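You operate a simulated robot arm through the tools that you are given. There is no shell and no other tool.

You are at the controls of a simulated robot arm. One attempt, no reset.

TASK
Measure sugar to the cup's red mark, then tip it into the tub.
Fine: the white tub; lid back on the jar; jar and cup back. Set down upright: what you pick out, clear cup.

Only the result counts: the job must be done as asked and must still hold three seconds after the hand-in. Knocking over, shifting, dropping, spilling or breaking anything else fails it. Lids that push on must go on centred and level and be pressed home; caps that screw on are set level and turned clockwise until they are tight.

THE ROBOT
A 5-joint arm with a two-finger parallel gripper, fixed in place. Base frame: the origin is at the foot of the arm, x ahead of it, y to its left, z up. Units: mm, degrees, N and s.
It reaches about 1134 mm from its shoulder. Its first joint turns from -149.0 to 149.0 degrees. Payload 1.57 kg.
The tool frame sits at the grasp point between the pads (the TCP): z along the fingers, y along the line on which they close. The tips reach 30 mm beyond it. The gripper opens to 110 mm. The fingers are 24 mm wide and 12 mm thick; the gripper's body (48 by 112 mm) begins 78 mm behind the TCP.
Orientation is that of the tool frame in the base frame, as a unit quaternion [w, x, y, z]. With the fingers straight down and closing along the base's y, the tool's x points along the base's -x, its y along +y and its z along -z.

THE INTERFACE
- The arm moves only by the tool servo_tool. Its argument "increments" is a list of rows, each a list of 7 numbers: the shift along the tool's x, y, z in units of 400 mm (1.0 is 400 mm), then the turn, a rotation vector about the tool's x, y, z in units of 45 degrees (1.0 is 45 degrees), then the closure, from 0 (fully open) to 1 (shut). In form: [[tx, ty, tz, ax, ay, az, hand], ...]. A call has 1 to 20 rows; each row is the pose to reach, as a shift and turn from the pose commanded when the call began, along the tool's axes at that moment. A call with a number of a shift or a turn outside -1 to 1 is refused whole. A row lasts 0.2 s, in which the tool goes at most 50 mm and 8.6 degrees; a call with a longer step from one row to the next is refused whole, and so is a gripper value outside its range. A pose out of reach is approached as far as the arm can. The call stops where the force on the tool passes 40 N (or 10 N more than at its start, if that is more) or the arm is blocked; 0.2 s more then pass. The fingers move at their own pace (about 153 mm/s each) and stop on an object; they squeeze with about 38 N. The grip force told is the motor's: it shows also when the fingers shut on nothing. Time passes only in rows, and 0.2 s behind the last, so rows that repeat a pose let the fingers close. The reply holds the time, the measured pose of the TCP, the force on the tool along the base axes, the opening and the grip force, in the units named above and with some noise, with the torque about the TCP (base axes, N m) and any sound that the robot's microphone picked up, and new pictures: "pictures" is both (left out), scene, wrist or none.
- Cameras (640 x 400 px; columns grow to the right, rows downward): "scene" is fixed at [222.1, 501.7, 1624]; the picture's right is [0.66, -0.75, 0.00], its down [-0.73, -0.65, -0.22] and it looks along [0.17, 0.15, -0.97] (base axes); focal length 296 px, centre (320, 200). "wrist" rides on the gripper at [70, 16, -141] in the tool frame; the picture's right is [-0.23, 0.97, 0.00], its down [-0.86, -0.20, -0.48] and it looks along [-0.47, -0.11, 0.88] (tool axes); focal length 222 px, centre (320, 200). There is no depth. A picture from a camera that has moved, and an enlarged one, comes with that camera's place and axes in the base frame and with its lens.
- raise_lower(by): slides the trunk up (or, below 0, down) by that many mm; the arm rides with it, the base frame stays. It gives what a move gives, with no picture.
- inspect(camera, box): a new picture of the part [left, top, right, bottom] of that camera's present view, enlarged. It takes no simulated time.
- finish_job(): hands the job in; it is judged then, once.

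Places have to be worked out from the pictures, the camera data and where the tool is seen. Open the gripper and draw the arm clear of the work before you hand the job in, unless the task says otherwise.

The tools are called after "Request:" by a JSON object that holds its "api" and its "payload". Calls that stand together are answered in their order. servo_tool: Moves the arm, as the interface text tells. Its arguments: {"type":"object","properties":{"increments":{"type":"array","items":{"type":"array","items":{"type":"number"}}},"pictures":{"type":"string","enum":["both","scene","wrist","none"]}},"required":["increments"]} The other tools are called the same way: raise_lower (by) slides the trunk up or down; inspect (camera, box) takes an enlarged picture of a part of a camera's view; finish_job () hands the job in.

At the start:

```text
clock: 0.0
eef_pos: [54.1, 611.7, 1155.5]
tool_rot: [0.0, 0.001, 1.0, 0.0]
ft_force: [-0.8, -0.5, 0.8]
moment: [-0.01, -0.04, 0.0]
opening: 110.2
finger_force: 0.0
trunk travel left (down, up): [-889.0, 81.0]
```

scene: 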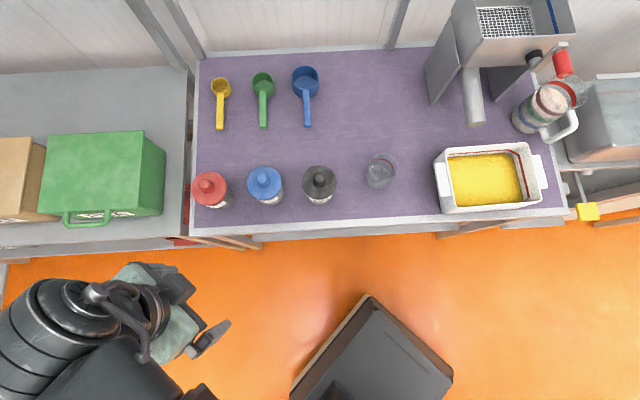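
wrist: 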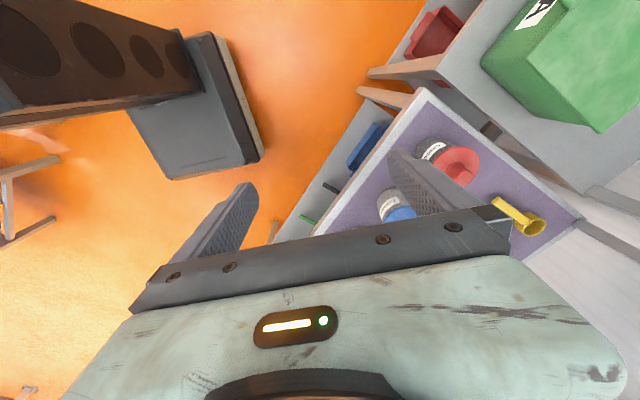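

I'll start by taking enlarged views of the scene to identify the jars, cup, scoops and tub.

Request:
{"api": "inspect", "payload": {"camera": "scene", "box": [180, 150, 360, 240]}}

Request:
{"api": "inspect", "payload": {"camera": "scene", "box": [340, 120, 580, 250]}}

Request:
{"api": "inspect", "payload": {"camera": "scene", "box": [190, 40, 350, 140]}}

Request:
{"api": "inspect", "payload": {"camera": "scene", "box": [420, 0, 640, 150]}}

Request:
{"api": "inspect", "payload": {"camera": "wrist", "box": [300, 60, 600, 260]}}

```text
3.56 times, centred on (270, 195) of scene
camera zoom: at [222.1, 501.7, 1624.0], right [0.66, -0.75, 0.0], down [-0.73, -0.65, -0.22], along [0.17, 0.15, -0.97], focal length 1051 px, centre (498, 218)
```

zoom: 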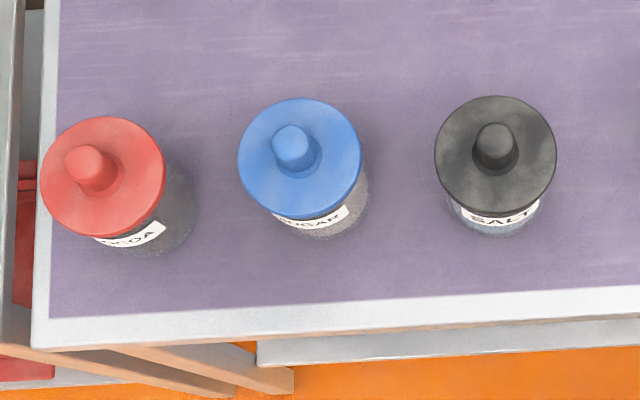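

```text
2.67 times, centred on (460, 185) of scene
camera zoom: at [222.1, 501.7, 1624.0], right [0.66, -0.75, 0.0], down [-0.73, -0.65, -0.22], along [0.17, 0.15, -0.97], focal length 788 px, centre (-53, 240)
```

zoom: 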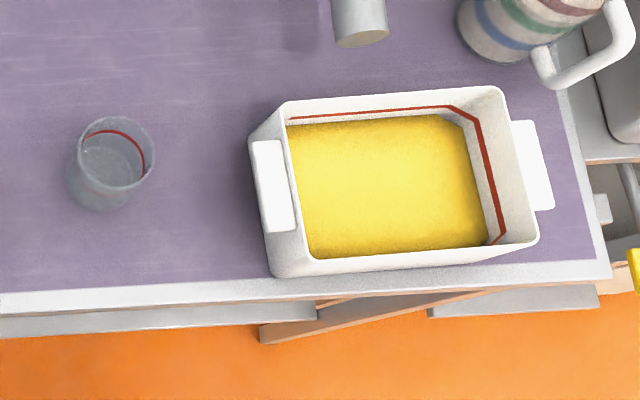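

```text
4.00 times, centred on (270, 90) of scene
camera zoom: at [222.1, 501.7, 1624.0], right [0.66, -0.75, 0.0], down [-0.73, -0.65, -0.22], along [0.17, 0.15, -0.97], focal length 1182 px, centre (520, 640)
```

zoom: 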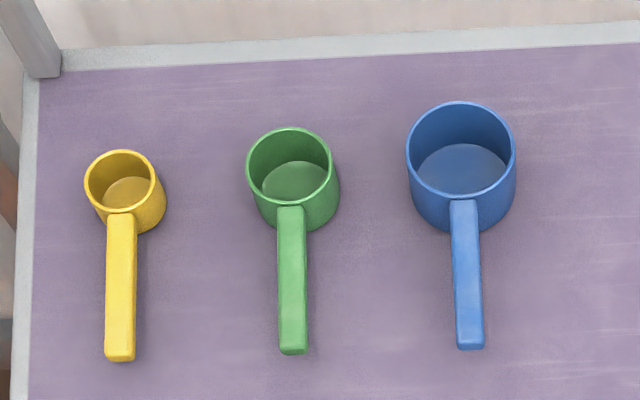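

```text
2.67 times, centred on (530, 75) of scene
camera zoom: at [222.1, 501.7, 1624.0], right [0.66, -0.75, 0.0], down [-0.73, -0.65, -0.22], along [0.17, 0.15, -0.97], focal length 788 px, centre (-240, 533)
```

zoom: 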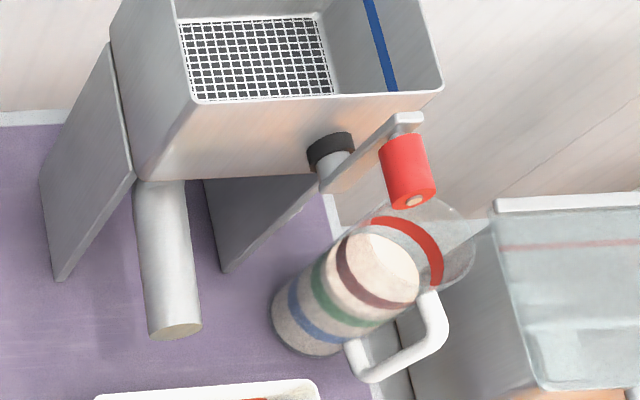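

```text
2.00 times, centred on (450, 160) of wrist
camera zoom: at [-15.4, 627.8, 1297.7], right [0.23, 0.97, 0.0], down [0.86, -0.2, 0.48], along [0.47, -0.11, -0.88], focal length 444 px, centre (60, 280)
```

zoom: 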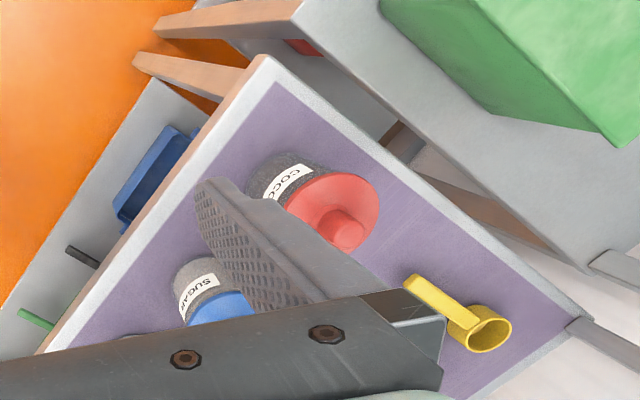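

The table is at about z≈806 by triangulating its corner. The blue-lidded jar is sugar and the clear cup with the red ring sits right of the salt. I'll move the wrist camera closer to the jars for a better look.

Request:
{"api": "servo_tool", "payload": {"increments": [[-0.0675, -0.00375, 0.033, 0, 0, -0.125, 0], [-0.135, -0.0075, 0.066, 0, 0, -0.25, 0], [-0.2025, -0.011, 0.098, 0, 0, -0.375, 0], [-0.27, -0.015, 0.131, 0, 0, -0.5, 0], [-0.3375, -0.019, 0.164, 0, 0, -0.625, 0], [-0.405, -0.0225, 0.197, 0, 0, -0.75, 0], [-0.4725, -0.026, 0.23, 0, 0, -0.875, 0], [-0.54, -0.03, 0.2625, 0, 0, -1.0, 0], [-0.54, -0.03, 0.2625, 0, 0, -1.0, 0]]}}

```text
clock: 2.0
eef_pos: [273.4, 601.9, 1155.8]
tool_rot: [0.0, -0.384, 0.923, 0.0]
ft_force: [-0.1, 0.3, -0.3]
moment: [-0.01, 0.0, 0.03]
opening: 110.1
finger_force: 0.0
out of reach, approached as far as the arm can: row 1, 2, 3, 4, 5, 6, 7, 8, 9
trunk travel left (down, up): [-889.0, 81.0]
camera wrist: at [213.0, 563.6, 1297.7], right [-0.53, 0.85, 0.0], down [0.74, 0.46, 0.48], along [0.41, 0.25, -0.88], focal length 222 px, centre (320, 200)
```

scene: 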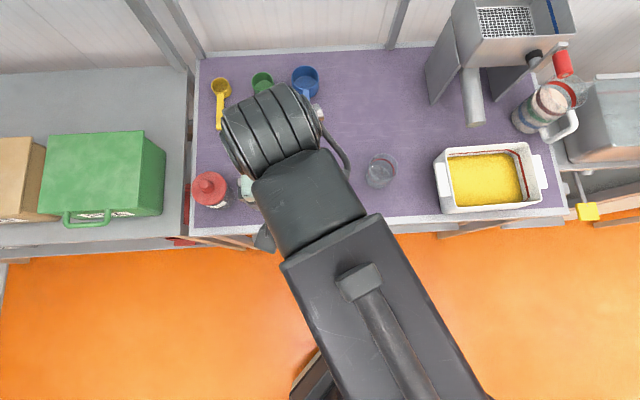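
wrist: 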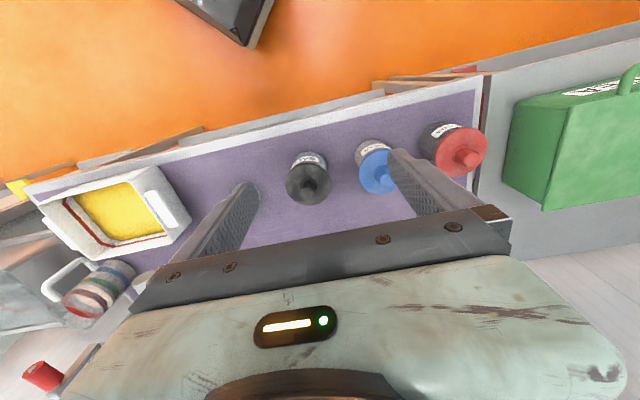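

The commanded descent was blocked by the arm's reach, so the trunk has to come down for lower work. First I'll zoom in on the jars and the tub from here.

Request:
{"api": "inspect", "payload": {"camera": "wrist", "box": [270, 100, 510, 250]}}

Request:
{"api": "inspect", "payload": {"camera": "wrist", "box": [20, 130, 260, 280]}}

Request:
{"api": "raise_lower", "payload": {"by": -150}}

```text
2.67 times, centred on (390, 175) of wrist
camera zoom: at [213.0, 563.6, 1297.7], right [-0.53, 0.85, 0.0], down [0.74, 0.46, 0.48], along [0.41, 0.25, -0.88], focal length 592 px, centre (133, 267)
```

zoom: 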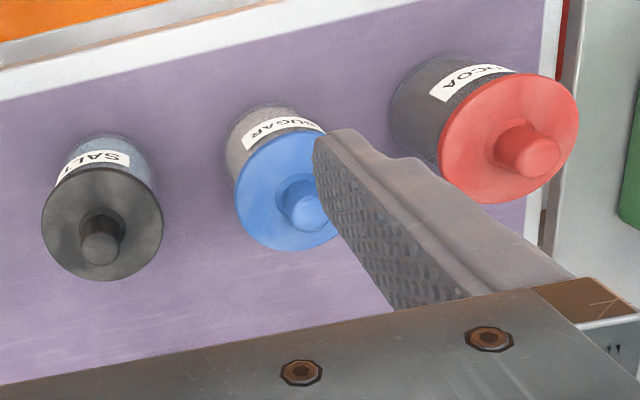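

```text
2.67 times, centred on (140, 205) of wrist
camera zoom: at [213.0, 563.6, 1297.7], right [-0.53, 0.85, 0.0], down [0.74, 0.46, 0.48], along [0.41, 0.25, -0.88], focal length 592 px, centre (800, 187)
```

zoom: 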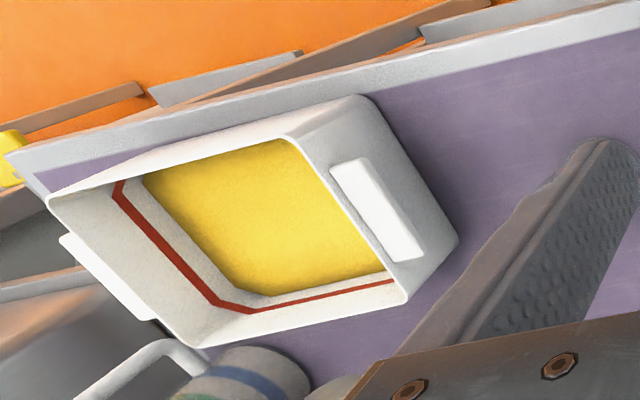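

```text
clock: 3.8
eef_pos: [273.2, 601.0, 1005.6]
tool_rot: [0.0, -0.382, 0.924, -0.001]
ft_force: [0.6, 0.7, 0.1]
moment: [0.01, 0.01, -0.01]
opening: 110.2
finger_force: 0.1
trunk travel left (down, up): [-739.0, 231.0]
```

The trunk lowers well. I'll take pictures from here without moving.

Request:
{"api": "servo_tool", "payload": {"increments": [[0, 0, 0, 0, 0, 0, 0]]}}

Request:
{"api": "inspect", "payload": {"camera": "wrist", "box": [240, 60, 560, 260]}}

```text
clock: 4.2
eef_pos: [274.1, 601.3, 1004.7]
tool_rot: [0.0, -0.383, 0.924, 0.0]
ft_force: [0.4, -0.2, 0.2]
moment: [-0.02, 0.0, -0.01]
opening: 109.8
finger_force: 0.0
trunk travel left (down, up): [-739.0, 231.0]
camera wrist: at [212.7, 563.8, 1147.7], right [-0.53, 0.85, 0.0], down [0.75, 0.46, 0.48], along [0.41, 0.25, -0.88], focal length 222 px, centre (320, 200)
```

scene: 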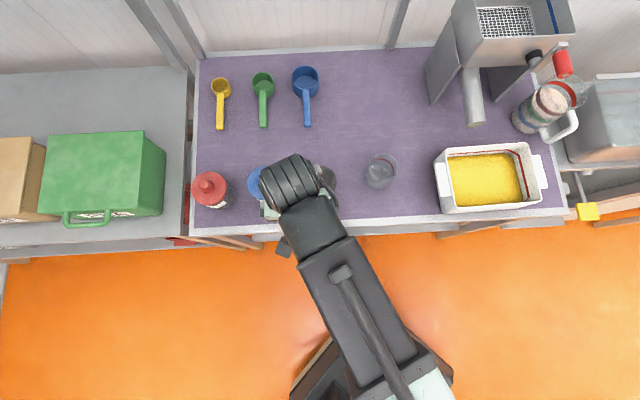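
wrist: 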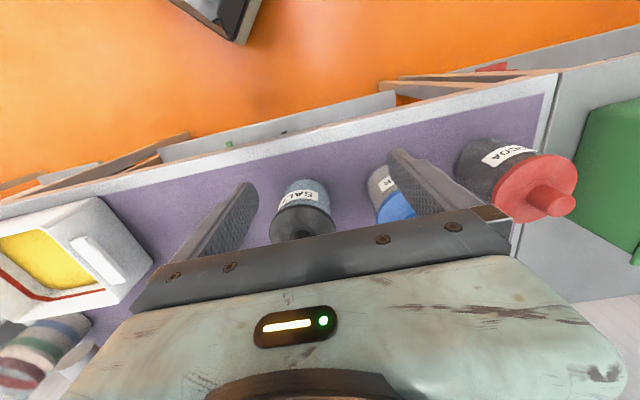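

```text
2.00 times, centred on (400, 160) of wrist
camera zoom: at [212.7, 563.8, 1147.7], right [-0.53, 0.85, 0.0], down [0.75, 0.46, 0.48], along [0.41, 0.25, -0.88], focal length 444 px, centre (160, 280)
```

zoom: 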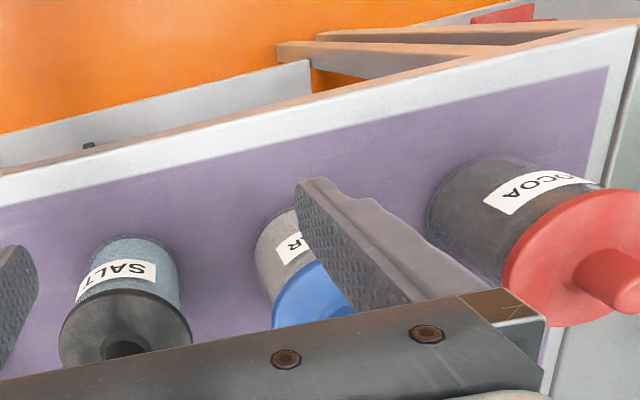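

I'll now move directly above the sugar jar, with the tips still about 40 mm above the knob, so I can see the lid between the fingers.

Request:
{"api": "servo_tool", "payload": {"increments": [[-0.068, 0.0585, 0, 0, 0, 0, 0], [-0.136, 0.117, 0, 0, 0, 0, 0], [-0.205, 0.1755, 0, 0, 0, 0, 0], [-0.273, 0.234, 0, 0, 0, 0, 0], [-0.273, 0.234, 0, 0, 0, 0, 0]]}}

Request:
{"api": "inspect", "payload": {"camera": "wrist", "box": [200, 60, 440, 210]}}

```text
clock: 5.3
eef_pos: [283.5, 745.7, 1005.8]
tool_rot: [0.0, -0.382, 0.924, 0.0]
ft_force: [-1.2, 0.3, -0.1]
moment: [0.0, -0.04, 0.01]
opening: 109.9
finger_force: 0.1
trunk travel left (down, up): [-739.0, 231.0]
camera wrist: at [222.9, 708.1, 1147.6], right [-0.53, 0.85, 0.0], down [0.75, 0.46, 0.48], along [0.41, 0.25, -0.88], focal length 222 px, centre (320, 200)
```

scene: 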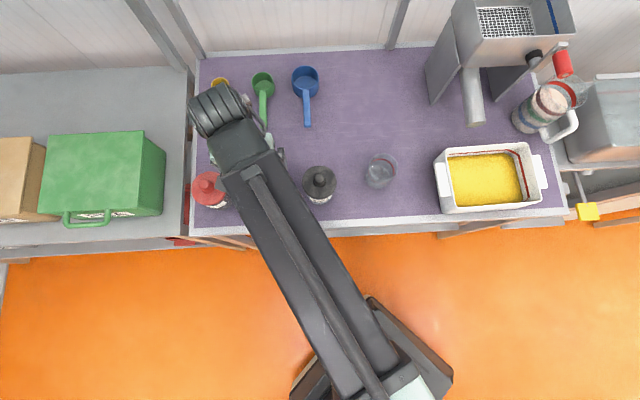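
wrist: 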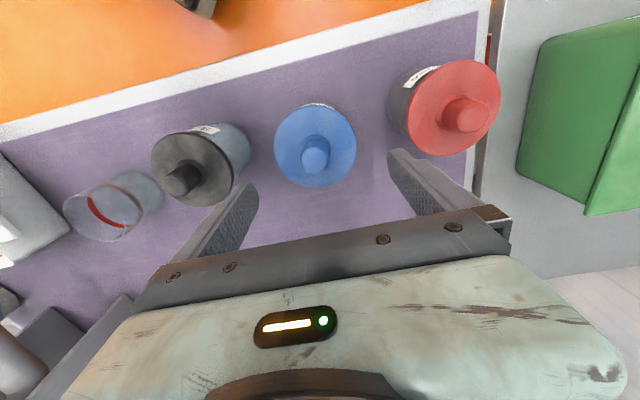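

```text
2.67 times, centred on (320, 135) of wrist
camera zoom: at [222.9, 708.1, 1147.6], right [-0.53, 0.85, 0.0], down [0.75, 0.46, 0.48], along [0.41, 0.25, -0.88], focal length 592 px, centre (320, 373)
```

zoom: 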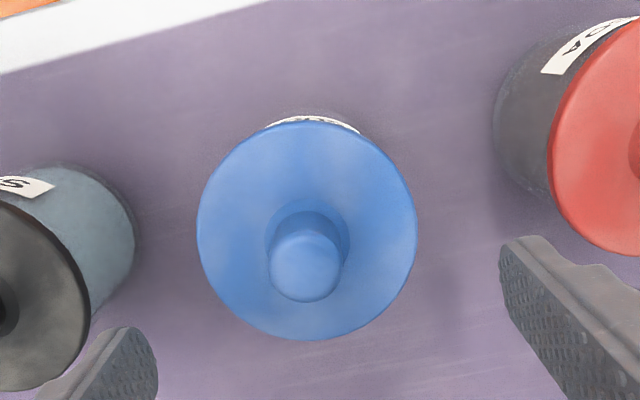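

The lid has a smooth round knob of about 26 mm and looks like a push-on lid. I'll half-close the hand, correct a few mm sideways and descend about 40 mm to refine the alignment.

Request:
{"api": "servo_tool", "payload": {"increments": [[0, 0, 0, 0, 0, 0, 0.5], [0.0216, -0.0074, 0, 0, 0, 0, 0.5], [0.0216, -0.0074, 0.05, 0, 0, 0, 0.5], [0.0216, -0.0074, 0.1, 0, 0, 0, 0.5], [0.0216, -0.0074, 0.1, 0, 0, 0, 0.5]], "pictures": "wrist"}}

Request:
{"api": "inspect", "payload": {"camera": "wrist", "box": [200, 70, 440, 220]}}

```text
clock: 6.5
eef_pos: [280.4, 737.4, 1006.6]
tool_rot: [0.001, -0.382, 0.924, 0.0]
ft_force: [0.0, 0.2, 0.2]
moment: [0.01, 0.01, 0.01]
opening: 54.9
finger_force: 0.0
out of reach, approached as far as the arm can: row 3, 4, 5
trunk travel left (down, up): [-739.0, 231.0]
camera wrist: at [219.9, 699.4, 1147.7], right [-0.53, 0.85, 0.0], down [0.75, 0.46, 0.48], along [0.41, 0.25, -0.88], focal length 222 px, centre (320, 200)
```

wrist: 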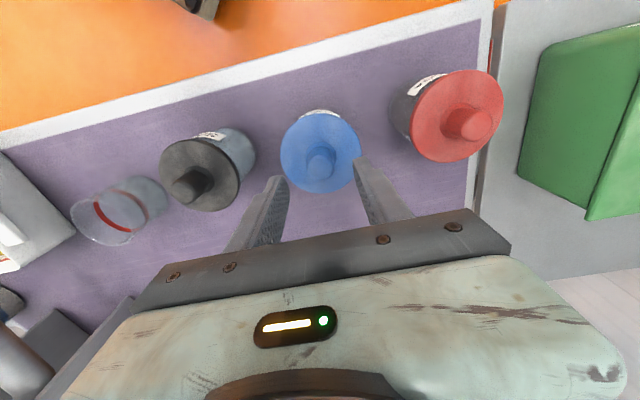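

```text
2.67 times, centred on (320, 145) of wrist
camera zoom: at [219.9, 699.4, 1147.7], right [-0.53, 0.85, 0.0], down [0.75, 0.46, 0.48], along [0.41, 0.25, -0.88], focal length 592 px, centre (320, 347)
```

zoom: 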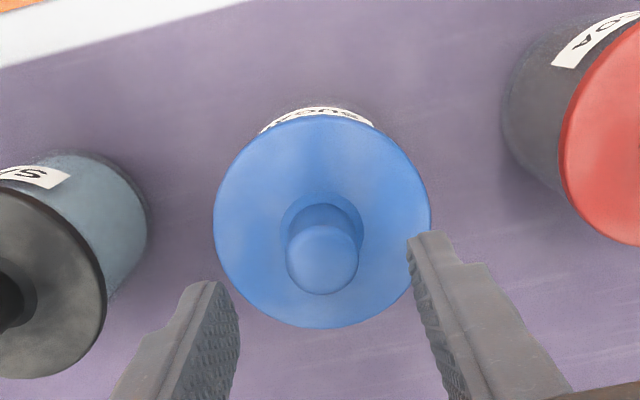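

The wrist view shows the jar well aligned, but the tool-down pose bottoms out relative to the trunk. I'll raise the arm 150 mm and lower the trunk by the same amount to gain room below.

Request:
{"api": "servo_tool", "payload": {"increments": [[0, 0, -0.1, 0, 0, 0, 0.5], [0, 0, -0.2, 0, 0, 0, 0.5], [0, 0, -0.3, 0, 0, 0, 0.5], [0, 0, -0.4, 0, 0, 0, 0.5], [0, 0, -0.4, 0, 0, 0, 0.5]], "pictures": "scene"}}

Request:
{"api": "raise_lower", "payload": {"by": -150}}

```text
clock: 7.8
eef_pos: [279.4, 738.2, 1004.9]
tool_rot: [0.0, -0.383, 0.924, 0.0]
ft_force: [-0.1, -0.4, 0.5]
moment: [0.02, -0.03, 0.04]
opening: 55.1
finger_force: 0.0
out of reach, approached as far as the arm can: row 1, 2, 3, 4, 5
trunk travel left (down, up): [-739.0, 231.0]
```

scene: 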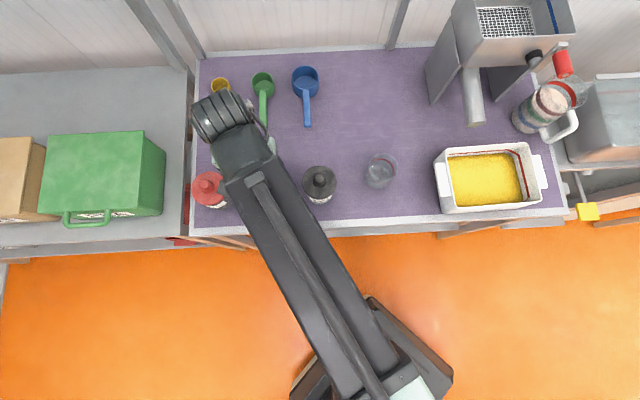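

```text
clock: 8.6
eef_pos: [280.5, 736.5, 952.5]
tool_rot: [0.003, -0.383, 0.924, 0.004]
ft_force: [0.9, 2.3, 48.6]
moment: [-0.33, -0.17, -0.01]
opening: 55.1
finger_force: 0.1
trunk travel left (down, up): [-682.0, 288.0]
stopped: the force on the tool passed its limit at 256 N (the readings are from after the stop); the commanded pose is now the measured one
```

That told me two things: the straight-down tool keeps a fixed height relative to the trunk, so z must come from the trunk, and the tips have touched the lid disc at z≈922. I'll back off upward right away and check for any damage.

Request:
{"api": "raise_lower", "payload": {"by": 12}}

```text
clock: 9.2
eef_pos: [281.5, 739.0, 959.6]
tool_rot: [0.002, -0.383, 0.924, 0.001]
ft_force: [1.3, 0.1, -0.4]
moment: [-0.01, 0.04, -0.05]
opening: 55.0
finger_force: 0.1
trunk travel left (down, up): [-694.0, 276.0]
```

Request:
{"api": "servo_tool", "payload": {"increments": [[0, 0, 0, 0, 0, 0, 0.5]]}}

Request:
{"api": "inspect", "payload": {"camera": "wrist", "box": [200, 70, 440, 220]}}

```text
clock: 9.6
eef_pos: [281.1, 739.6, 959.7]
tool_rot: [0.002, -0.383, 0.924, 0.002]
ft_force: [0.2, -0.1, 0.5]
moment: [0.01, -0.03, 0.01]
opening: 55.0
finger_force: 0.1
trunk travel left (down, up): [-694.0, 276.0]
camera wrist: at [220.2, 700.6, 1102.2], right [-0.53, 0.85, 0.0], down [0.74, 0.46, 0.48], along [0.41, 0.26, -0.88], focal length 222 px, centre (320, 200)
```

scene: 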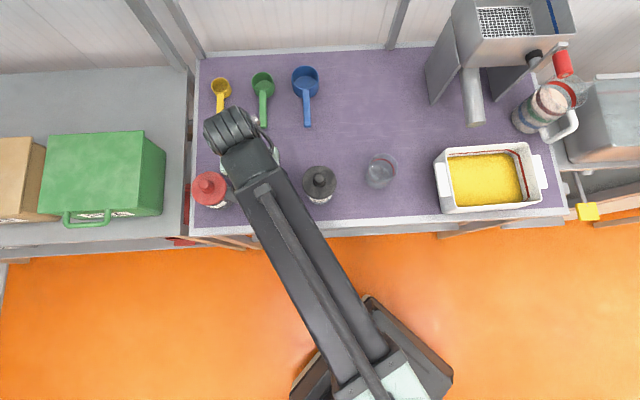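
wrist: 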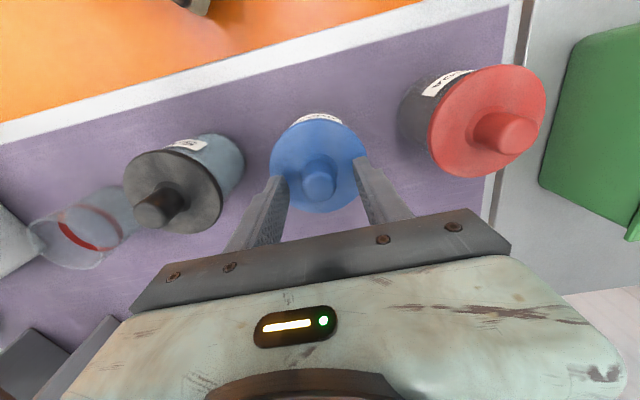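

```text
2.67 times, centred on (320, 145) of wrist
camera zoom: at [220.2, 700.6, 1102.2], right [-0.53, 0.85, 0.0], down [0.74, 0.46, 0.48], along [0.41, 0.26, -0.88], focal length 592 px, centre (320, 347)
```

zoom: 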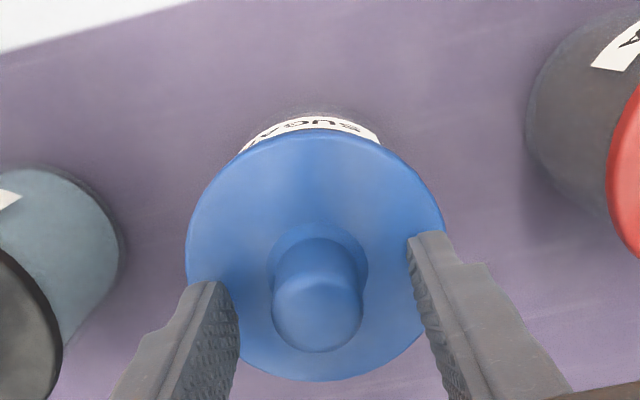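

The lid and jar are intact. The tips now straddle the tall knob, about 8 mm above the lid disc, and I judge the lid centre to be near (275.5, 734.5). I'll shift about 7 mm to centre and close on the knob.

Request:
{"api": "servo_tool", "payload": {"increments": [[0.0095, 0.001, 0, 0, 0, 0, 0.5], [0.019, 0.002, 0, 0, 0, 0, 0.5], [0.019, 0.002, 0, 0, 0, 0, 0.6], [0.019, 0.002, 0, 0, 0, 0, 0.7], [0.019, 0.002, 0, 0, 0, 0, 0.75], [0.019, 0.002, 0, 0, 0, 0, 0.75]], "pictures": "wrist"}}

Request:
{"api": "inspect", "payload": {"camera": "wrist", "box": [200, 70, 440, 220]}}

```text
clock: 11.0
eef_pos: [274.2, 733.8, 960.1]
tool_rot: [0.002, -0.382, 0.924, 0.001]
ft_force: [0.7, -2.5, 0.2]
moment: [-0.05, -0.01, -0.02]
opening: 28.5
finger_force: 0.5
trunk travel left (down, up): [-694.0, 276.0]
camera wrist: at [214.2, 695.7, 1102.3], right [-0.53, 0.85, 0.0], down [0.74, 0.46, 0.48], along [0.41, 0.26, -0.88], focal length 222 px, centre (320, 200)
```

wrist: 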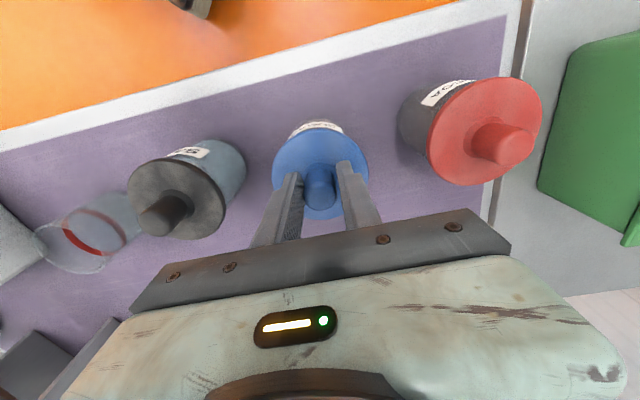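

```text
2.67 times, centred on (320, 145) of wrist
camera zoom: at [214.2, 695.7, 1102.3], right [-0.53, 0.85, 0.0], down [0.74, 0.46, 0.48], along [0.41, 0.26, -0.88], focal length 592 px, centre (320, 347)
```

zoom: 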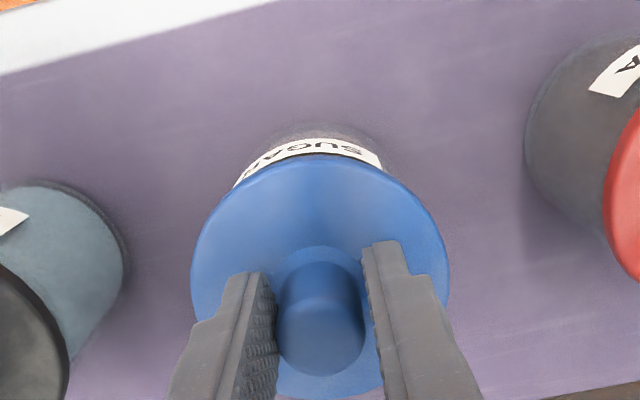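

The knob is centred between the pads. I'll close fully on it.

Request:
{"api": "servo_tool", "payload": {"increments": [[0, 0, 0, 0, 0, 0, 0.8], [0, 0, 0, 0, 0, 0, 1], [0, 0, 0, 0, 0, 0, 1], [0, 0, 0, 0, 0, 0, 1]], "pictures": "wrist"}}

```text
clock: 12.0
eef_pos: [275.8, 734.7, 961.0]
tool_rot: [0.002, -0.382, 0.924, 0.002]
ft_force: [-0.3, -0.6, 0.3]
moment: [-0.01, -0.02, 0.02]
opening: 23.6
finger_force: 36.0
trunk travel left (down, up): [-694.0, 276.0]
heard: snap
camera wrist: at [214.1, 695.8, 1102.2], right [-0.53, 0.85, 0.0], down [0.74, 0.46, 0.48], along [0.41, 0.26, -0.88], focal length 222 px, centre (320, 200)
```

wrist: 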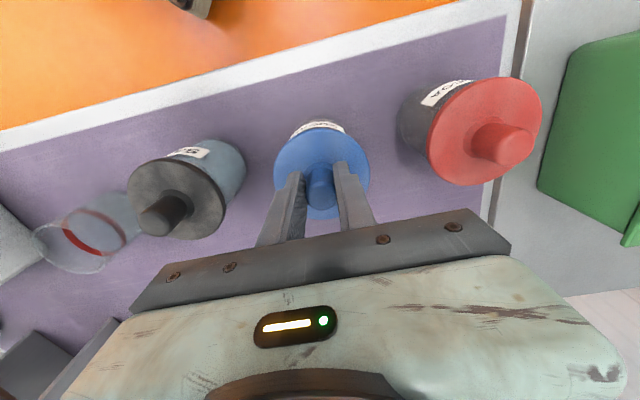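

A "snap" was heard as the hand closed; I'll look closely before lifting.

Request:
{"api": "inspect", "payload": {"camera": "wrist", "box": [240, 100, 400, 200]}}

Request:
{"api": "inspect", "payload": {"camera": "scene", "box": [180, 120, 340, 220]}}

```text
4.00 times, centred on (320, 150) of wrist
camera zoom: at [214.1, 695.8, 1102.2], right [-0.53, 0.85, 0.0], down [0.74, 0.46, 0.48], along [0.41, 0.26, -0.88], focal length 888 px, centre (320, 400)
```

zoom: 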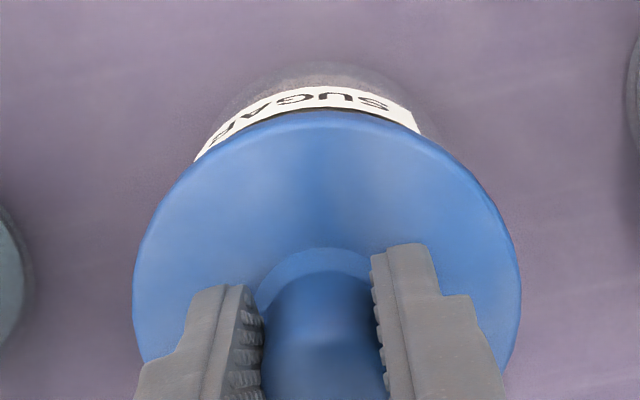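

```text
4.00 times, centred on (260, 170) of scene
camera zoom: at [222.1, 501.7, 1624.0], right [0.66, -0.75, 0.0], down [-0.73, -0.65, -0.22], along [0.17, 0.15, -0.97], focal length 1182 px, centre (560, 320)
```

zoom: 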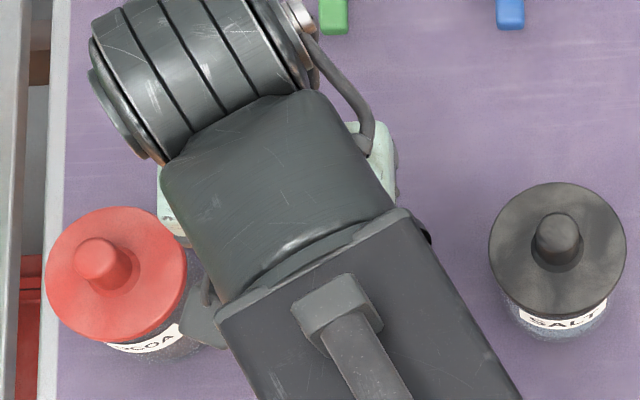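

Nothing looks broken. I'll lift gently by 15 mm and see whether the lid comes away.

Request:
{"api": "raise_lower", "payload": {"by": 15}}

Request:
{"api": "inspect", "payload": {"camera": "wrist", "box": [200, 60, 440, 210]}}

```text
clock: 12.6
eef_pos: [275.0, 735.3, 975.0]
tool_rot: [0.001, -0.382, 0.924, 0.002]
ft_force: [-0.2, -0.3, -0.7]
moment: [0.02, -0.02, -0.02]
opening: 23.6
finger_force: 35.6
trunk travel left (down, up): [-709.0, 261.0]
```

```text
2.67 times, centred on (320, 135) of wrist
camera zoom: at [214.1, 695.9, 1117.2], right [-0.53, 0.85, 0.0], down [0.74, 0.46, 0.48], along [0.41, 0.26, -0.88], focal length 592 px, centre (320, 373)
```

zoom: 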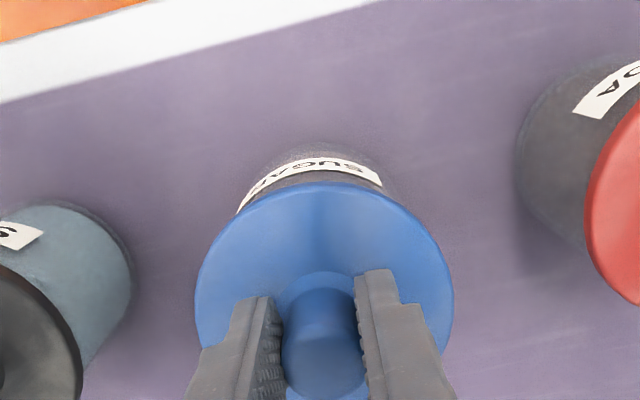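

The force shows only the lid's weight (about 0.7 N), so the lid has come off cleanly. I'll raise it above the neighbouring knobs before moving it aside.

Request:
{"api": "raise_lower", "payload": {"by": 75}}

Request:
{"api": "inspect", "payload": {"camera": "wrist", "box": [0, 0, 640, 400]}}

```text
clock: 13.8
eef_pos: [274.1, 734.7, 1050.3]
tool_rot: [0.002, -0.383, 0.924, 0.002]
ft_force: [0.1, 0.5, -1.0]
moment: [0.01, 0.01, 0.02]
opening: 23.5
finger_force: 35.8
trunk travel left (down, up): [-784.0, 186.0]
```

```text
1.00 times, centred on (320, 200) of wrist (not enlarged: the box is as wide or as high as the picture)
camera zoom: at [214.1, 695.9, 1192.1], right [-0.53, 0.85, 0.0], down [0.74, 0.46, 0.48], along [0.41, 0.26, -0.88], focal length 222 px, centre (320, 200)
```

zoom: 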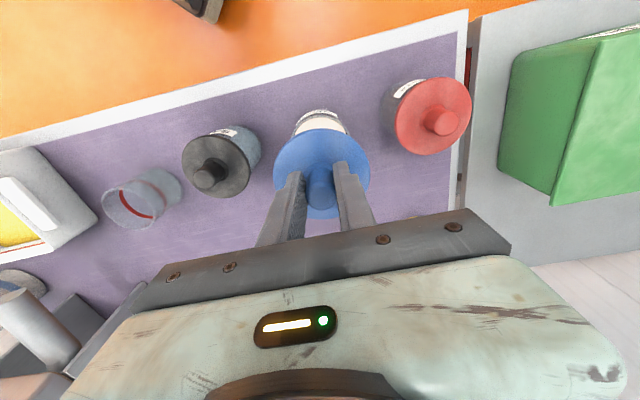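

The jar stayed put and the lid is clear above the other knobs. I'll carry it to the empty table area behind and between the salt and the cup, around (537, 676).

Request:
{"api": "servo_tool", "payload": {"increments": [[-0.0514, -0.0811, 0, 0, 0, 0, 1], [-0.1029, -0.1623, 0, 0, 0, 0, 1], [-0.1543, -0.2434, 0, 0, 0, 0, 1], [-0.2057, -0.3246, 0, 0, 0, 0, 1], [-0.2571, -0.4057, 0, 0, 0, 0, 1], [-0.3086, -0.4869, 0, 0, 0, 0, 1], [-0.36, -0.568, 0, 0, 0, 0, 1], [-0.36, -0.568, 0, 0, 0, 0, 1], [-0.36, -0.568, 0, 0, 0, 0, 1]]}}

Request:
{"api": "inspect", "payload": {"camera": "scene", "box": [180, 120, 340, 220]}}

```text
clock: 15.8
eef_pos: [537.9, 675.4, 1049.5]
tool_rot: [0.002, -0.383, 0.924, 0.002]
ft_force: [0.5, 0.3, 0.0]
moment: [0.01, 0.0, 0.02]
opening: 23.9
finger_force: 35.9
trunk travel left (down, up): [-784.0, 186.0]
camera wrist: at [476.8, 636.8, 1192.2], right [-0.53, 0.85, 0.0], down [0.74, 0.46, 0.48], along [0.41, 0.26, -0.88], focal length 222 px, centre (320, 200)
```

scene: 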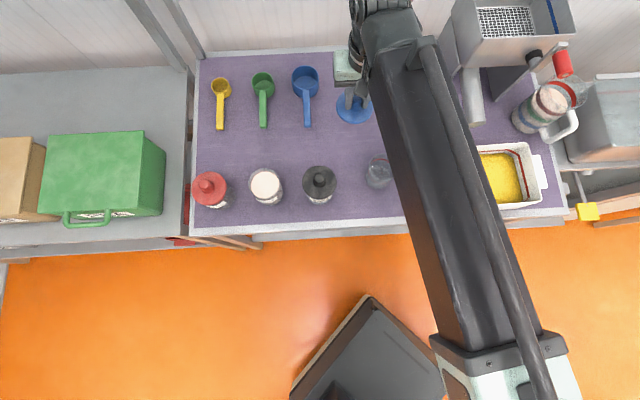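
wrist: 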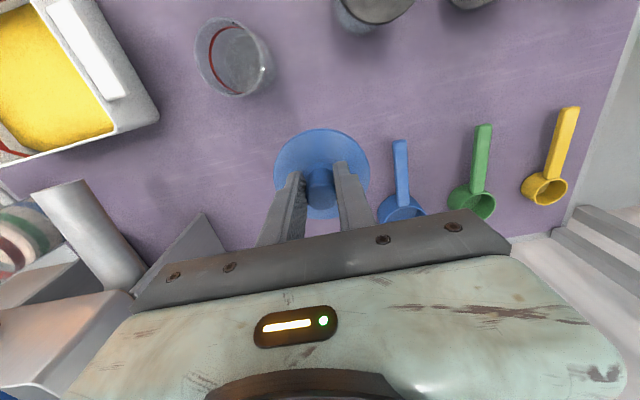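

```text
4.00 times, centred on (260, 170) of scene
camera zoom: at [222.1, 501.7, 1624.0], right [0.66, -0.75, 0.0], down [-0.73, -0.65, -0.22], along [0.17, 0.15, -0.97], focal length 1182 px, centre (560, 320)
```

zoom: 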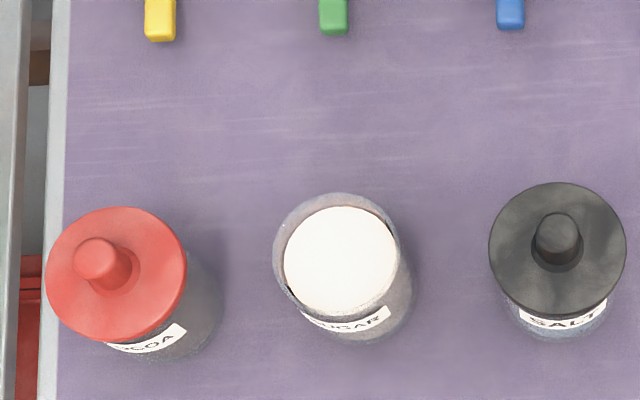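

The sugar jar is open and full, and the lid hangs above an empty patch of table. I'll lower it most of the way, then approach contact in small steps.

Request:
{"api": "raise_lower", "payload": {"by": -165}}

Request:
{"api": "inspect", "payload": {"camera": "wrist", "box": [200, 60, 440, 210]}}

```text
clock: 17.6
eef_pos: [537.7, 674.7, 886.8]
tool_rot: [0.003, -0.384, 0.924, 0.002]
ft_force: [0.3, 0.4, 0.4]
moment: [-0.01, 0.04, 0.02]
opening: 23.8
finger_force: 35.5
trunk travel left (down, up): [-619.0, 351.0]
```

```text
2.67 times, centred on (320, 135) of wrist
camera zoom: at [476.7, 636.7, 1027.3], right [-0.53, 0.85, 0.0], down [0.74, 0.46, 0.48], along [0.41, 0.26, -0.88], focal length 592 px, centre (320, 373)
```

zoom: 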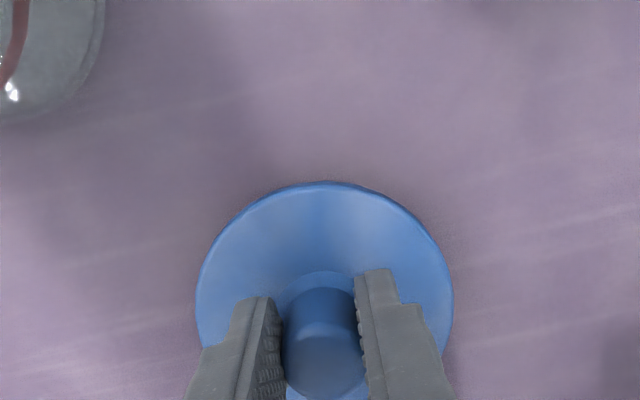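

No contact yet at TCP z≈885. I'll keep lowering in small steps.

Request:
{"api": "raise_lower", "payload": {"by": -10}}

```text
clock: 18.2
eef_pos: [538.8, 675.3, 876.5]
tool_rot: [0.002, -0.383, 0.924, 0.001]
ft_force: [-1.0, 1.0, -0.2]
moment: [0.02, 0.01, 0.02]
opening: 23.7
finger_force: 36.3
trunk travel left (down, up): [-609.0, 361.0]
```

Request:
{"api": "raise_lower", "payload": {"by": -6}}

```text
clock: 18.7
eef_pos: [536.8, 675.0, 872.1]
tool_rot: [0.004, -0.383, 0.924, 0.004]
ft_force: [-2.7, -2.2, 23.4]
moment: [-0.21, -0.03, 0.01]
opening: 23.4
finger_force: 36.0
trunk travel left (down, up): [-604.0, 366.0]
stopped: the force on the tool passed its limit at 41 N (the readings are from after the stop); the commanded pose is now the measured one
```

The lid touched the table at TCP z≈872. I'll unload by 2 mm and then open the fingers.

Request:
{"api": "raise_lower", "payload": {"by": 2}}

```text
clock: 19.2
eef_pos: [538.5, 677.3, 871.6]
tool_rot: [0.004, -0.383, 0.924, 0.003]
ft_force: [-1.7, 0.0, 5.5]
moment: [-0.13, 0.03, 0.0]
opening: 23.6
finger_force: 35.4
trunk travel left (down, up): [-606.0, 364.0]
```

Contact is light now (5.5 N). Opening the fingers to leave the lid standing here.

Request:
{"api": "servo_tool", "payload": {"increments": [[0, 0, 0, 0, 0, 0, 0.7], [0, 0, 0, 0, 0, 0, 0.5], [0, 0, 0, 0, 0, 0, 0.4], [0, 0, 0, 0, 0, 0, 0.4]], "pictures": "wrist"}}

Request:
{"api": "inspect", "payload": {"camera": "wrist", "box": [200, 60, 440, 210]}}

```text
clock: 20.2
eef_pos: [537.9, 675.6, 872.4]
tool_rot: [0.004, -0.383, 0.924, 0.003]
ft_force: [0.5, 0.2, 0.5]
moment: [-0.01, -0.03, 0.03]
opening: 66.4
finger_force: 0.0
trunk travel left (down, up): [-606.0, 364.0]
camera wrist: at [477.3, 637.4, 1013.7], right [-0.53, 0.85, 0.01], down [0.74, 0.46, 0.49], along [0.41, 0.26, -0.87], focal length 222 px, centre (320, 200)
```

wrist: 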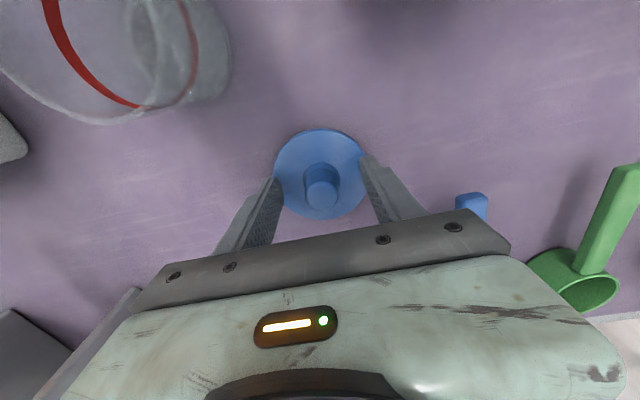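

```text
2.67 times, centred on (320, 135) of wrist
camera zoom: at [477.3, 637.4, 1013.7], right [-0.53, 0.85, 0.01], down [0.74, 0.46, 0.49], along [0.41, 0.26, -0.87], focal length 592 px, centre (320, 373)
```

zoom: 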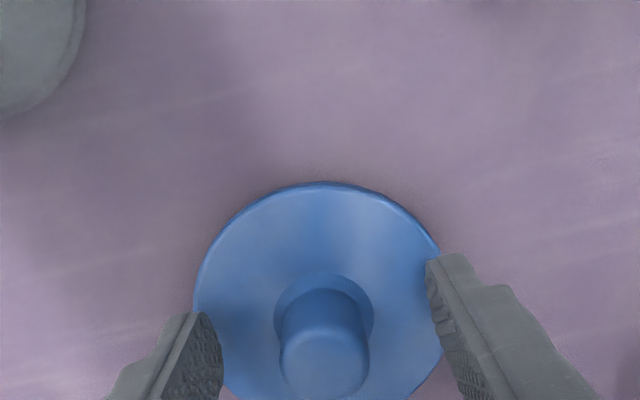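

The lid is standing on the table at (538, 676). Next I'll raise the arm clear before turning the tool.

Request:
{"api": "raise_lower", "payload": {"by": 220}}

```text
clock: 22.6
eef_pos: [538.5, 676.5, 1092.8]
tool_rot: [0.004, -0.383, 0.924, 0.004]
ft_force: [-0.9, -0.2, -0.2]
moment: [-0.01, 0.02, -0.01]
opening: 65.9
finger_force: 0.0
trunk travel left (down, up): [-826.0, 144.0]
```

Request:
{"api": "inspect", "payload": {"camera": "wrist", "box": [0, 0, 640, 400]}}

Request:
{"api": "inspect", "payload": {"camera": "wrist", "box": [200, 10, 360, 110]}}

Request:
{"api": "inspect", "payload": {"camera": "scene", "box": [330, 130, 430, 200]}}

```text
1.00 times, centred on (320, 200) of wrist (not enlarged: the box is as wide or as high as the picture)
camera zoom: at [477.3, 637.5, 1233.6], right [-0.53, 0.85, 0.01], down [0.74, 0.46, 0.49], along [0.41, 0.26, -0.87], focal length 222 px, centre (320, 200)
```

zoom: 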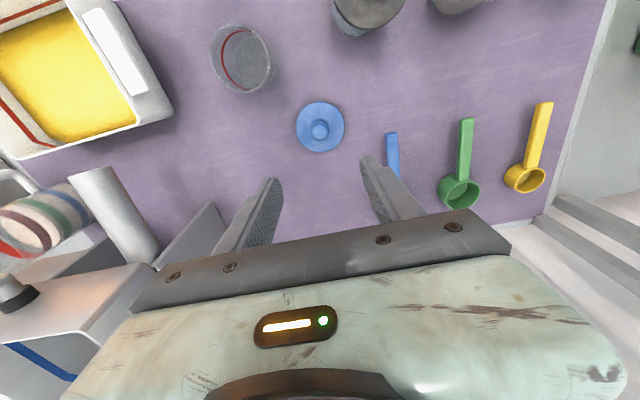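

```text
4.00 times, centred on (280, 60) of wrist
camera zoom: at [477.3, 637.5, 1233.6], right [-0.53, 0.85, 0.01], down [0.74, 0.46, 0.49], along [0.41, 0.26, -0.87], focal length 888 px, centre (480, 760)
```

zoom: 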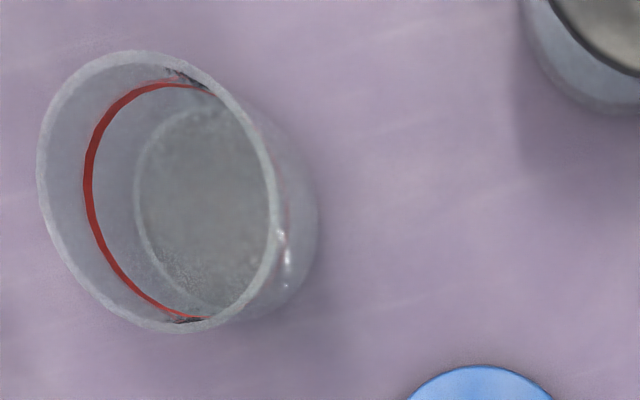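

```text
5.71 times, centred on (380, 165) of scene
camera zoom: at [222.1, 501.7, 1624.0], right [0.66, -0.75, 0.0], down [-0.73, -0.65, -0.22], along [0.17, 0.15, -0.97], focal length 1689 px, centre (-23, 400)
```

zoom: 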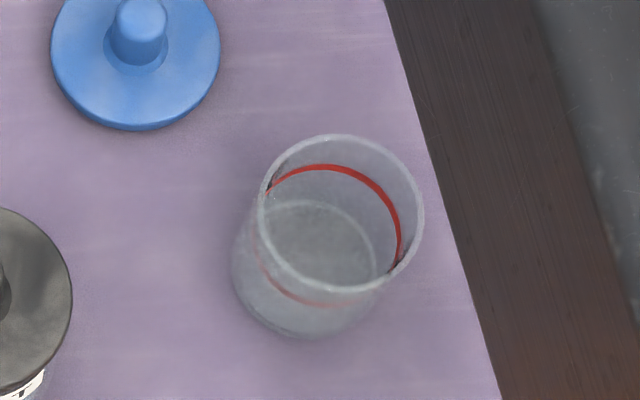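

I'll zoom in further on the cup to understand its floor, ring height and any content.

Request:
{"api": "inspect", "payload": {"camera": "scene", "box": [360, 145, 400, 195]}}

Request:
{"api": "inspect", "payload": {"camera": "wrist", "box": [200, 15, 290, 100]}}

```text
8.00 times, centred on (380, 170) of scene
camera zoom: at [222.1, 501.7, 1624.0], right [0.66, -0.75, 0.0], down [-0.73, -0.65, -0.22], along [0.17, 0.15, -0.97], focal length 2365 px, centre (-160, 440)
```

zoom: 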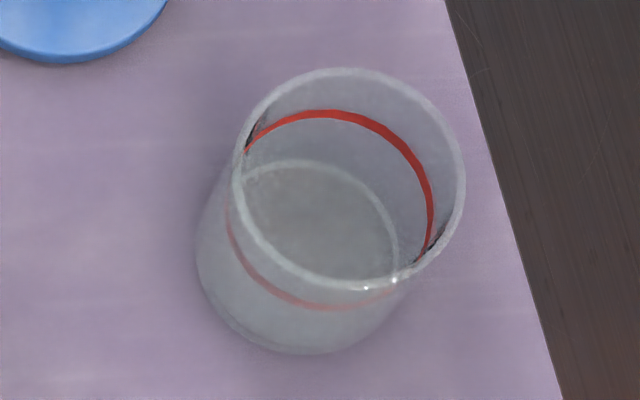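

```text
4.71 times, centred on (245, 58) of wrist
camera zoom: at [477.3, 637.5, 1233.6], right [-0.53, 0.85, 0.01], down [0.74, 0.46, 0.49], along [0.41, 0.26, -0.87], focal length 1045 px, centre (673, 871)
```

zoom: 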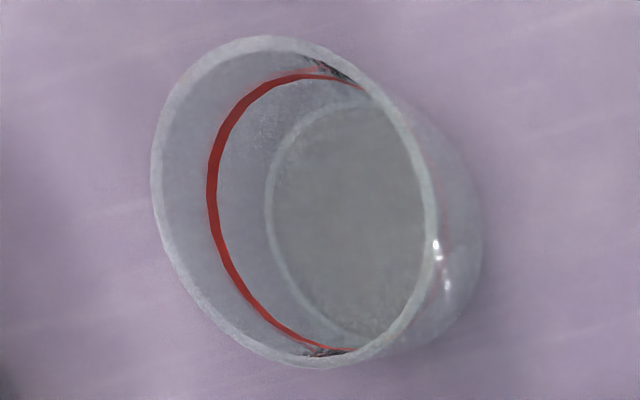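

The cup measures about 75 mm wide and 90 mm tall at (514, 540), with its red ring about 55 mm up. Now I'll reorient the tool for a horizontal side grasp on the jar: first spin it and retract toward the robot, in front of the sugar jar.

Request:
{"api": "servo_tool", "payload": {"increments": [[0.098, 0.047, 0, 0, 0, 0.125, 0.3], [0.196, 0.0945, 0, 0, 0, 0.25, 0], [0.293, 0.142, 0, 0, 0, 0.375, 0], [0.391, 0.189, 0, 0, 0, 0.5, 0], [0.489, 0.236, 0, 0, 0, 0.625, 0], [0.587, 0.284, 0, 0, 0, 0.75, 0], [0.684, 0.331, 0, 0, 0, 0.875, 0], [0.782, 0.378, 0, 0, 0, 1.0, 0], [0.782, 0.378, 0, 0, 0, 1.0, 0]], "pictures": "none"}}

```text
clock: 24.6
eef_pos: [209.6, 561.5, 1092.8]
tool_rot: [0.003, 0.001, 1.0, 0.004]
ft_force: [-1.1, 0.5, -0.1]
moment: [0.01, 0.0, 0.01]
opening: 110.0
finger_force: 0.0
out of reach, approached as far as the arm can: row 4, 5, 6, 7
trunk travel left (down, up): [-826.0, 144.0]
```

Request:
{"api": "servo_tool", "payload": {"increments": [[0.014, -0.039, 0, 0, 0, 0.1667, 0], [0.0285, -0.078, 0, 0, 0, 0.3333, 0], [0.043, -0.117, 0, 0, 0, 0.5, 0], [0.057, -0.155, 0, 0, 0, 0.6667, 0], [0.071, -0.194, 0, 0, 0, 0.8333, 0], [0.0855, -0.233, 0, 0, 0, 1.0, 0], [0.0855, -0.233, 0, 0, 0, 1.0, 0]], "pictures": "none"}}

```text
clock: 26.2
eef_pos: [185.5, 508.3, 1092.4]
tool_rot: [0.001, 0.384, 0.924, 0.005]
ft_force: [-0.3, 0.4, 0.1]
moment: [0.0, 0.01, 0.02]
opening: 110.3
finger_force: 0.0
out of reach, approached as far as the arm can: row 4, 5, 6, 7
trunk travel left (down, up): [-826.0, 144.0]
```

The fully retracted tool-down radius is about 541 mm, so the cup and jar are best gripped with the tool slightly below horizontal. I'll continue the spin so that the tool's x will point upward once it is tilted.

Request:
{"api": "servo_tool", "payload": {"increments": [[0.004, 0.0126, 0, 0, 0, 0.1667, 0], [0.007, 0.025, 0, 0, 0, 0.3333, 0], [0.011, 0.038, 0, 0, 0, 0.5, 0], [0.0145, 0.0505, 0, 0, 0, 0.6667, 0], [0.018, 0.063, 0, 0, 0, 0.8333, 0], [0.0217, 0.0758, 0, 0, 0, 1.0, 0], [0.0217, 0.0758, 0, 0, 0, 1.0, 0]], "pictures": "none"}}

```text
clock: 27.8
eef_pos: [203.2, 534.9, 1091.8]
tool_rot: [-0.001, 0.707, 0.707, 0.005]
ft_force: [-0.7, 0.1, 0.3]
moment: [0.01, -0.02, -0.01]
opening: 110.0
finger_force: 0.1
trunk travel left (down, up): [-826.0, 144.0]
```

Request:
{"api": "servo_tool", "payload": {"increments": [[0, 0, 0, 0, 0, 0.152, 0], [0, 0, 0, 0, 0, 0.304, 0], [0, 0, 0, 0, 0, 0.456, 0], [0, 0, 0, 0, 0, 0.456, 0]], "pictures": "none"}}

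```text
clock: 28.8
eef_pos: [214.8, 532.2, 1091.9]
tool_rot: [-0.003, 0.765, 0.645, 0.004]
ft_force: [-0.4, -0.5, -0.6]
moment: [0.0, 0.0, 0.0]
opening: 109.9
finger_force: 0.1
out of reach, approached as far as the arm can: row 2, 3, 4
trunk travel left (down, up): [-826.0, 144.0]
```

The last spin stopped about 10° short. I'll test whether that is a roll limit with one small extra turn.

Request:
{"api": "servo_tool", "payload": {"increments": [[0, 0, 0, 0, 0, 0.12, 0], [0, 0, 0, 0, 0, 0.12, 0]], "pictures": "none"}}

```text
clock: 29.4
eef_pos: [214.5, 532.9, 1092.1]
tool_rot: [-0.004, 0.764, 0.645, 0.004]
ft_force: [0.2, 0.6, 0.4]
moment: [0.0, 0.01, 0.04]
opening: 109.8
finger_force: 0.0
out of reach, approached as far as the arm can: row 1, 2
trunk travel left (down, up): [-826.0, 144.0]
```

It is a roll limit, so camera-up won't work. I'll spin back the other way to the mid-range roll (camera below the gripper), which leaves plenty of roll both ways for pouring.

Request:
{"api": "servo_tool", "payload": {"increments": [[0, -0.006, 0, 0, 0, -0.16, 0], [0, -0.012, 0, 0, 0, -0.32, 0], [0, -0.018, 0, 0, 0, -0.48, 0], [0, -0.024, 0, 0, 0, -0.64, 0], [0, -0.03, 0, 0, 0, -0.8, 0], [0.002, -0.0355, 0, 0, 0, -0.95, 0], [0.002, -0.0355, 0, 0, 0, -0.95, 0]], "pictures": "none"}}

```text
clock: 31.0
eef_pos: [201.4, 534.8, 1091.7]
tool_rot: [-0.003, 0.477, 0.879, 0.005]
ft_force: [0.4, -0.1, -0.6]
moment: [0.03, -0.01, 0.01]
opening: 110.0
finger_force: 0.1
trunk travel left (down, up): [-826.0, 144.0]
```

Request:
{"api": "servo_tool", "payload": {"increments": [[0, 0, 0, 0, 0, -0.16, 0], [0, 0, 0, 0, 0, -0.32, 0], [0, 0, 0, 0, 0, -0.48, 0], [0, 0, 0, 0, 0, -0.64, 0], [0, 0, 0, 0, 0, -0.8, 0], [0, 0, 0, 0, 0, -0.9364, 0]], "pictures": "none"}}

Request:
{"api": "servo_tool", "payload": {"increments": [[0, 0, 0, 0, 0, -0.16, 0], [0, 0, 0, 0, 0, -0.32, 0], [0, 0, 0, 0, 0, -0.48, 0], [0, 0, 0, 0, 0, -0.64, 0], [0, 0, 0, 0, 0, -0.8, 0], [0, 0, 0, 0, 0, -0.9364, 0]], "pictures": "none"}}

Request:
{"api": "servo_tool", "payload": {"increments": [[0, 0, 0, 0, 0, -0.16, 0], [0, 0, 0, 0, 0, -0.32, 0], [0, 0, 0, 0, 0, -0.48, 0], [0, 0, 0, 0, 0, -0.64, 0], [0, 0, 0, 0, 0, -0.8, 0], [0, 0, 0, 0, 0, -0.9364, 0]], "pictures": "none"}}

```text
clock: 32.4
eef_pos: [201.4, 536.0, 1092.7]
tool_rot: [0.0, 0.128, 0.992, 0.006]
ft_force: [-0.1, -0.5, -0.1]
moment: [-0.04, -0.01, 0.02]
opening: 109.9
finger_force: 0.1
trunk travel left (down, up): [-826.0, 144.0]
```

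```text
clock: 33.8
eef_pos: [200.8, 535.4, 1092.9]
tool_rot: [0.002, -0.237, 0.972, 0.004]
ft_force: [-0.6, -0.3, 0.5]
moment: [0.01, 0.02, -0.03]
opening: 110.2
finger_force: 0.2
trunk travel left (down, up): [-826.0, 144.0]
```

```text
clock: 35.2
eef_pos: [201.2, 534.4, 1092.9]
tool_rot: [0.003, -0.571, 0.821, 0.004]
ft_force: [0.7, 0.2, -0.1]
moment: [0.0, -0.03, 0.0]
opening: 110.0
finger_force: 0.2
trunk travel left (down, up): [-826.0, 144.0]
```

The tool is now in line with the jar's bearing. I'll pitch it outward by 45° along its expected arc to learn the wrist's length.

Request:
{"api": "servo_tool", "payload": {"increments": [[-0.0718, 0, -0.0047, 0, -0.1667, 0, 0], [-0.1424, 0, -0.0187, 0, -0.3333, 0, 0], [-0.2105, 0, -0.0419, 0, -0.5, 0, 0], [-0.275, 0, -0.0737, 0, -0.6667, 0, 0], [-0.3348, 0, -0.1136, 0, -0.8333, 0, 0], [-0.3889, 0, -0.1611, 0, -1.0, 0, 0], [-0.3889, 0, -0.1611, 0, -1.0, 0, 0]], "pictures": "scene"}}

```text
clock: 36.8
eef_pos: [256.1, 682.3, 1163.1]
tool_rot: [0.318, -0.525, 0.758, 0.222]
ft_force: [1.4, -0.1, 0.8]
moment: [0.0, -0.02, 0.01]
opening: 110.1
finger_force: 0.0
out of reach, approached as far as the arm can: row 5, 6, 7
trunk travel left (down, up): [-826.0, 144.0]
```

scene: 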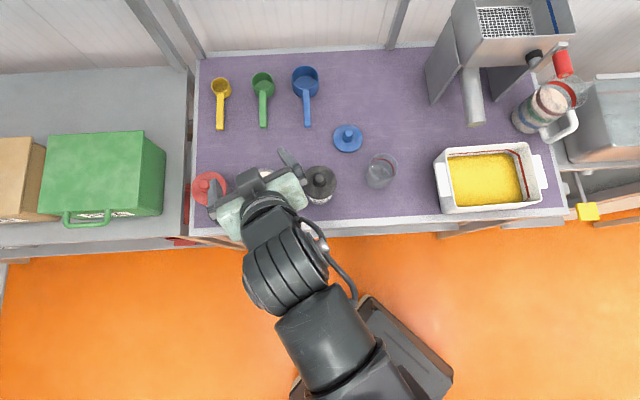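

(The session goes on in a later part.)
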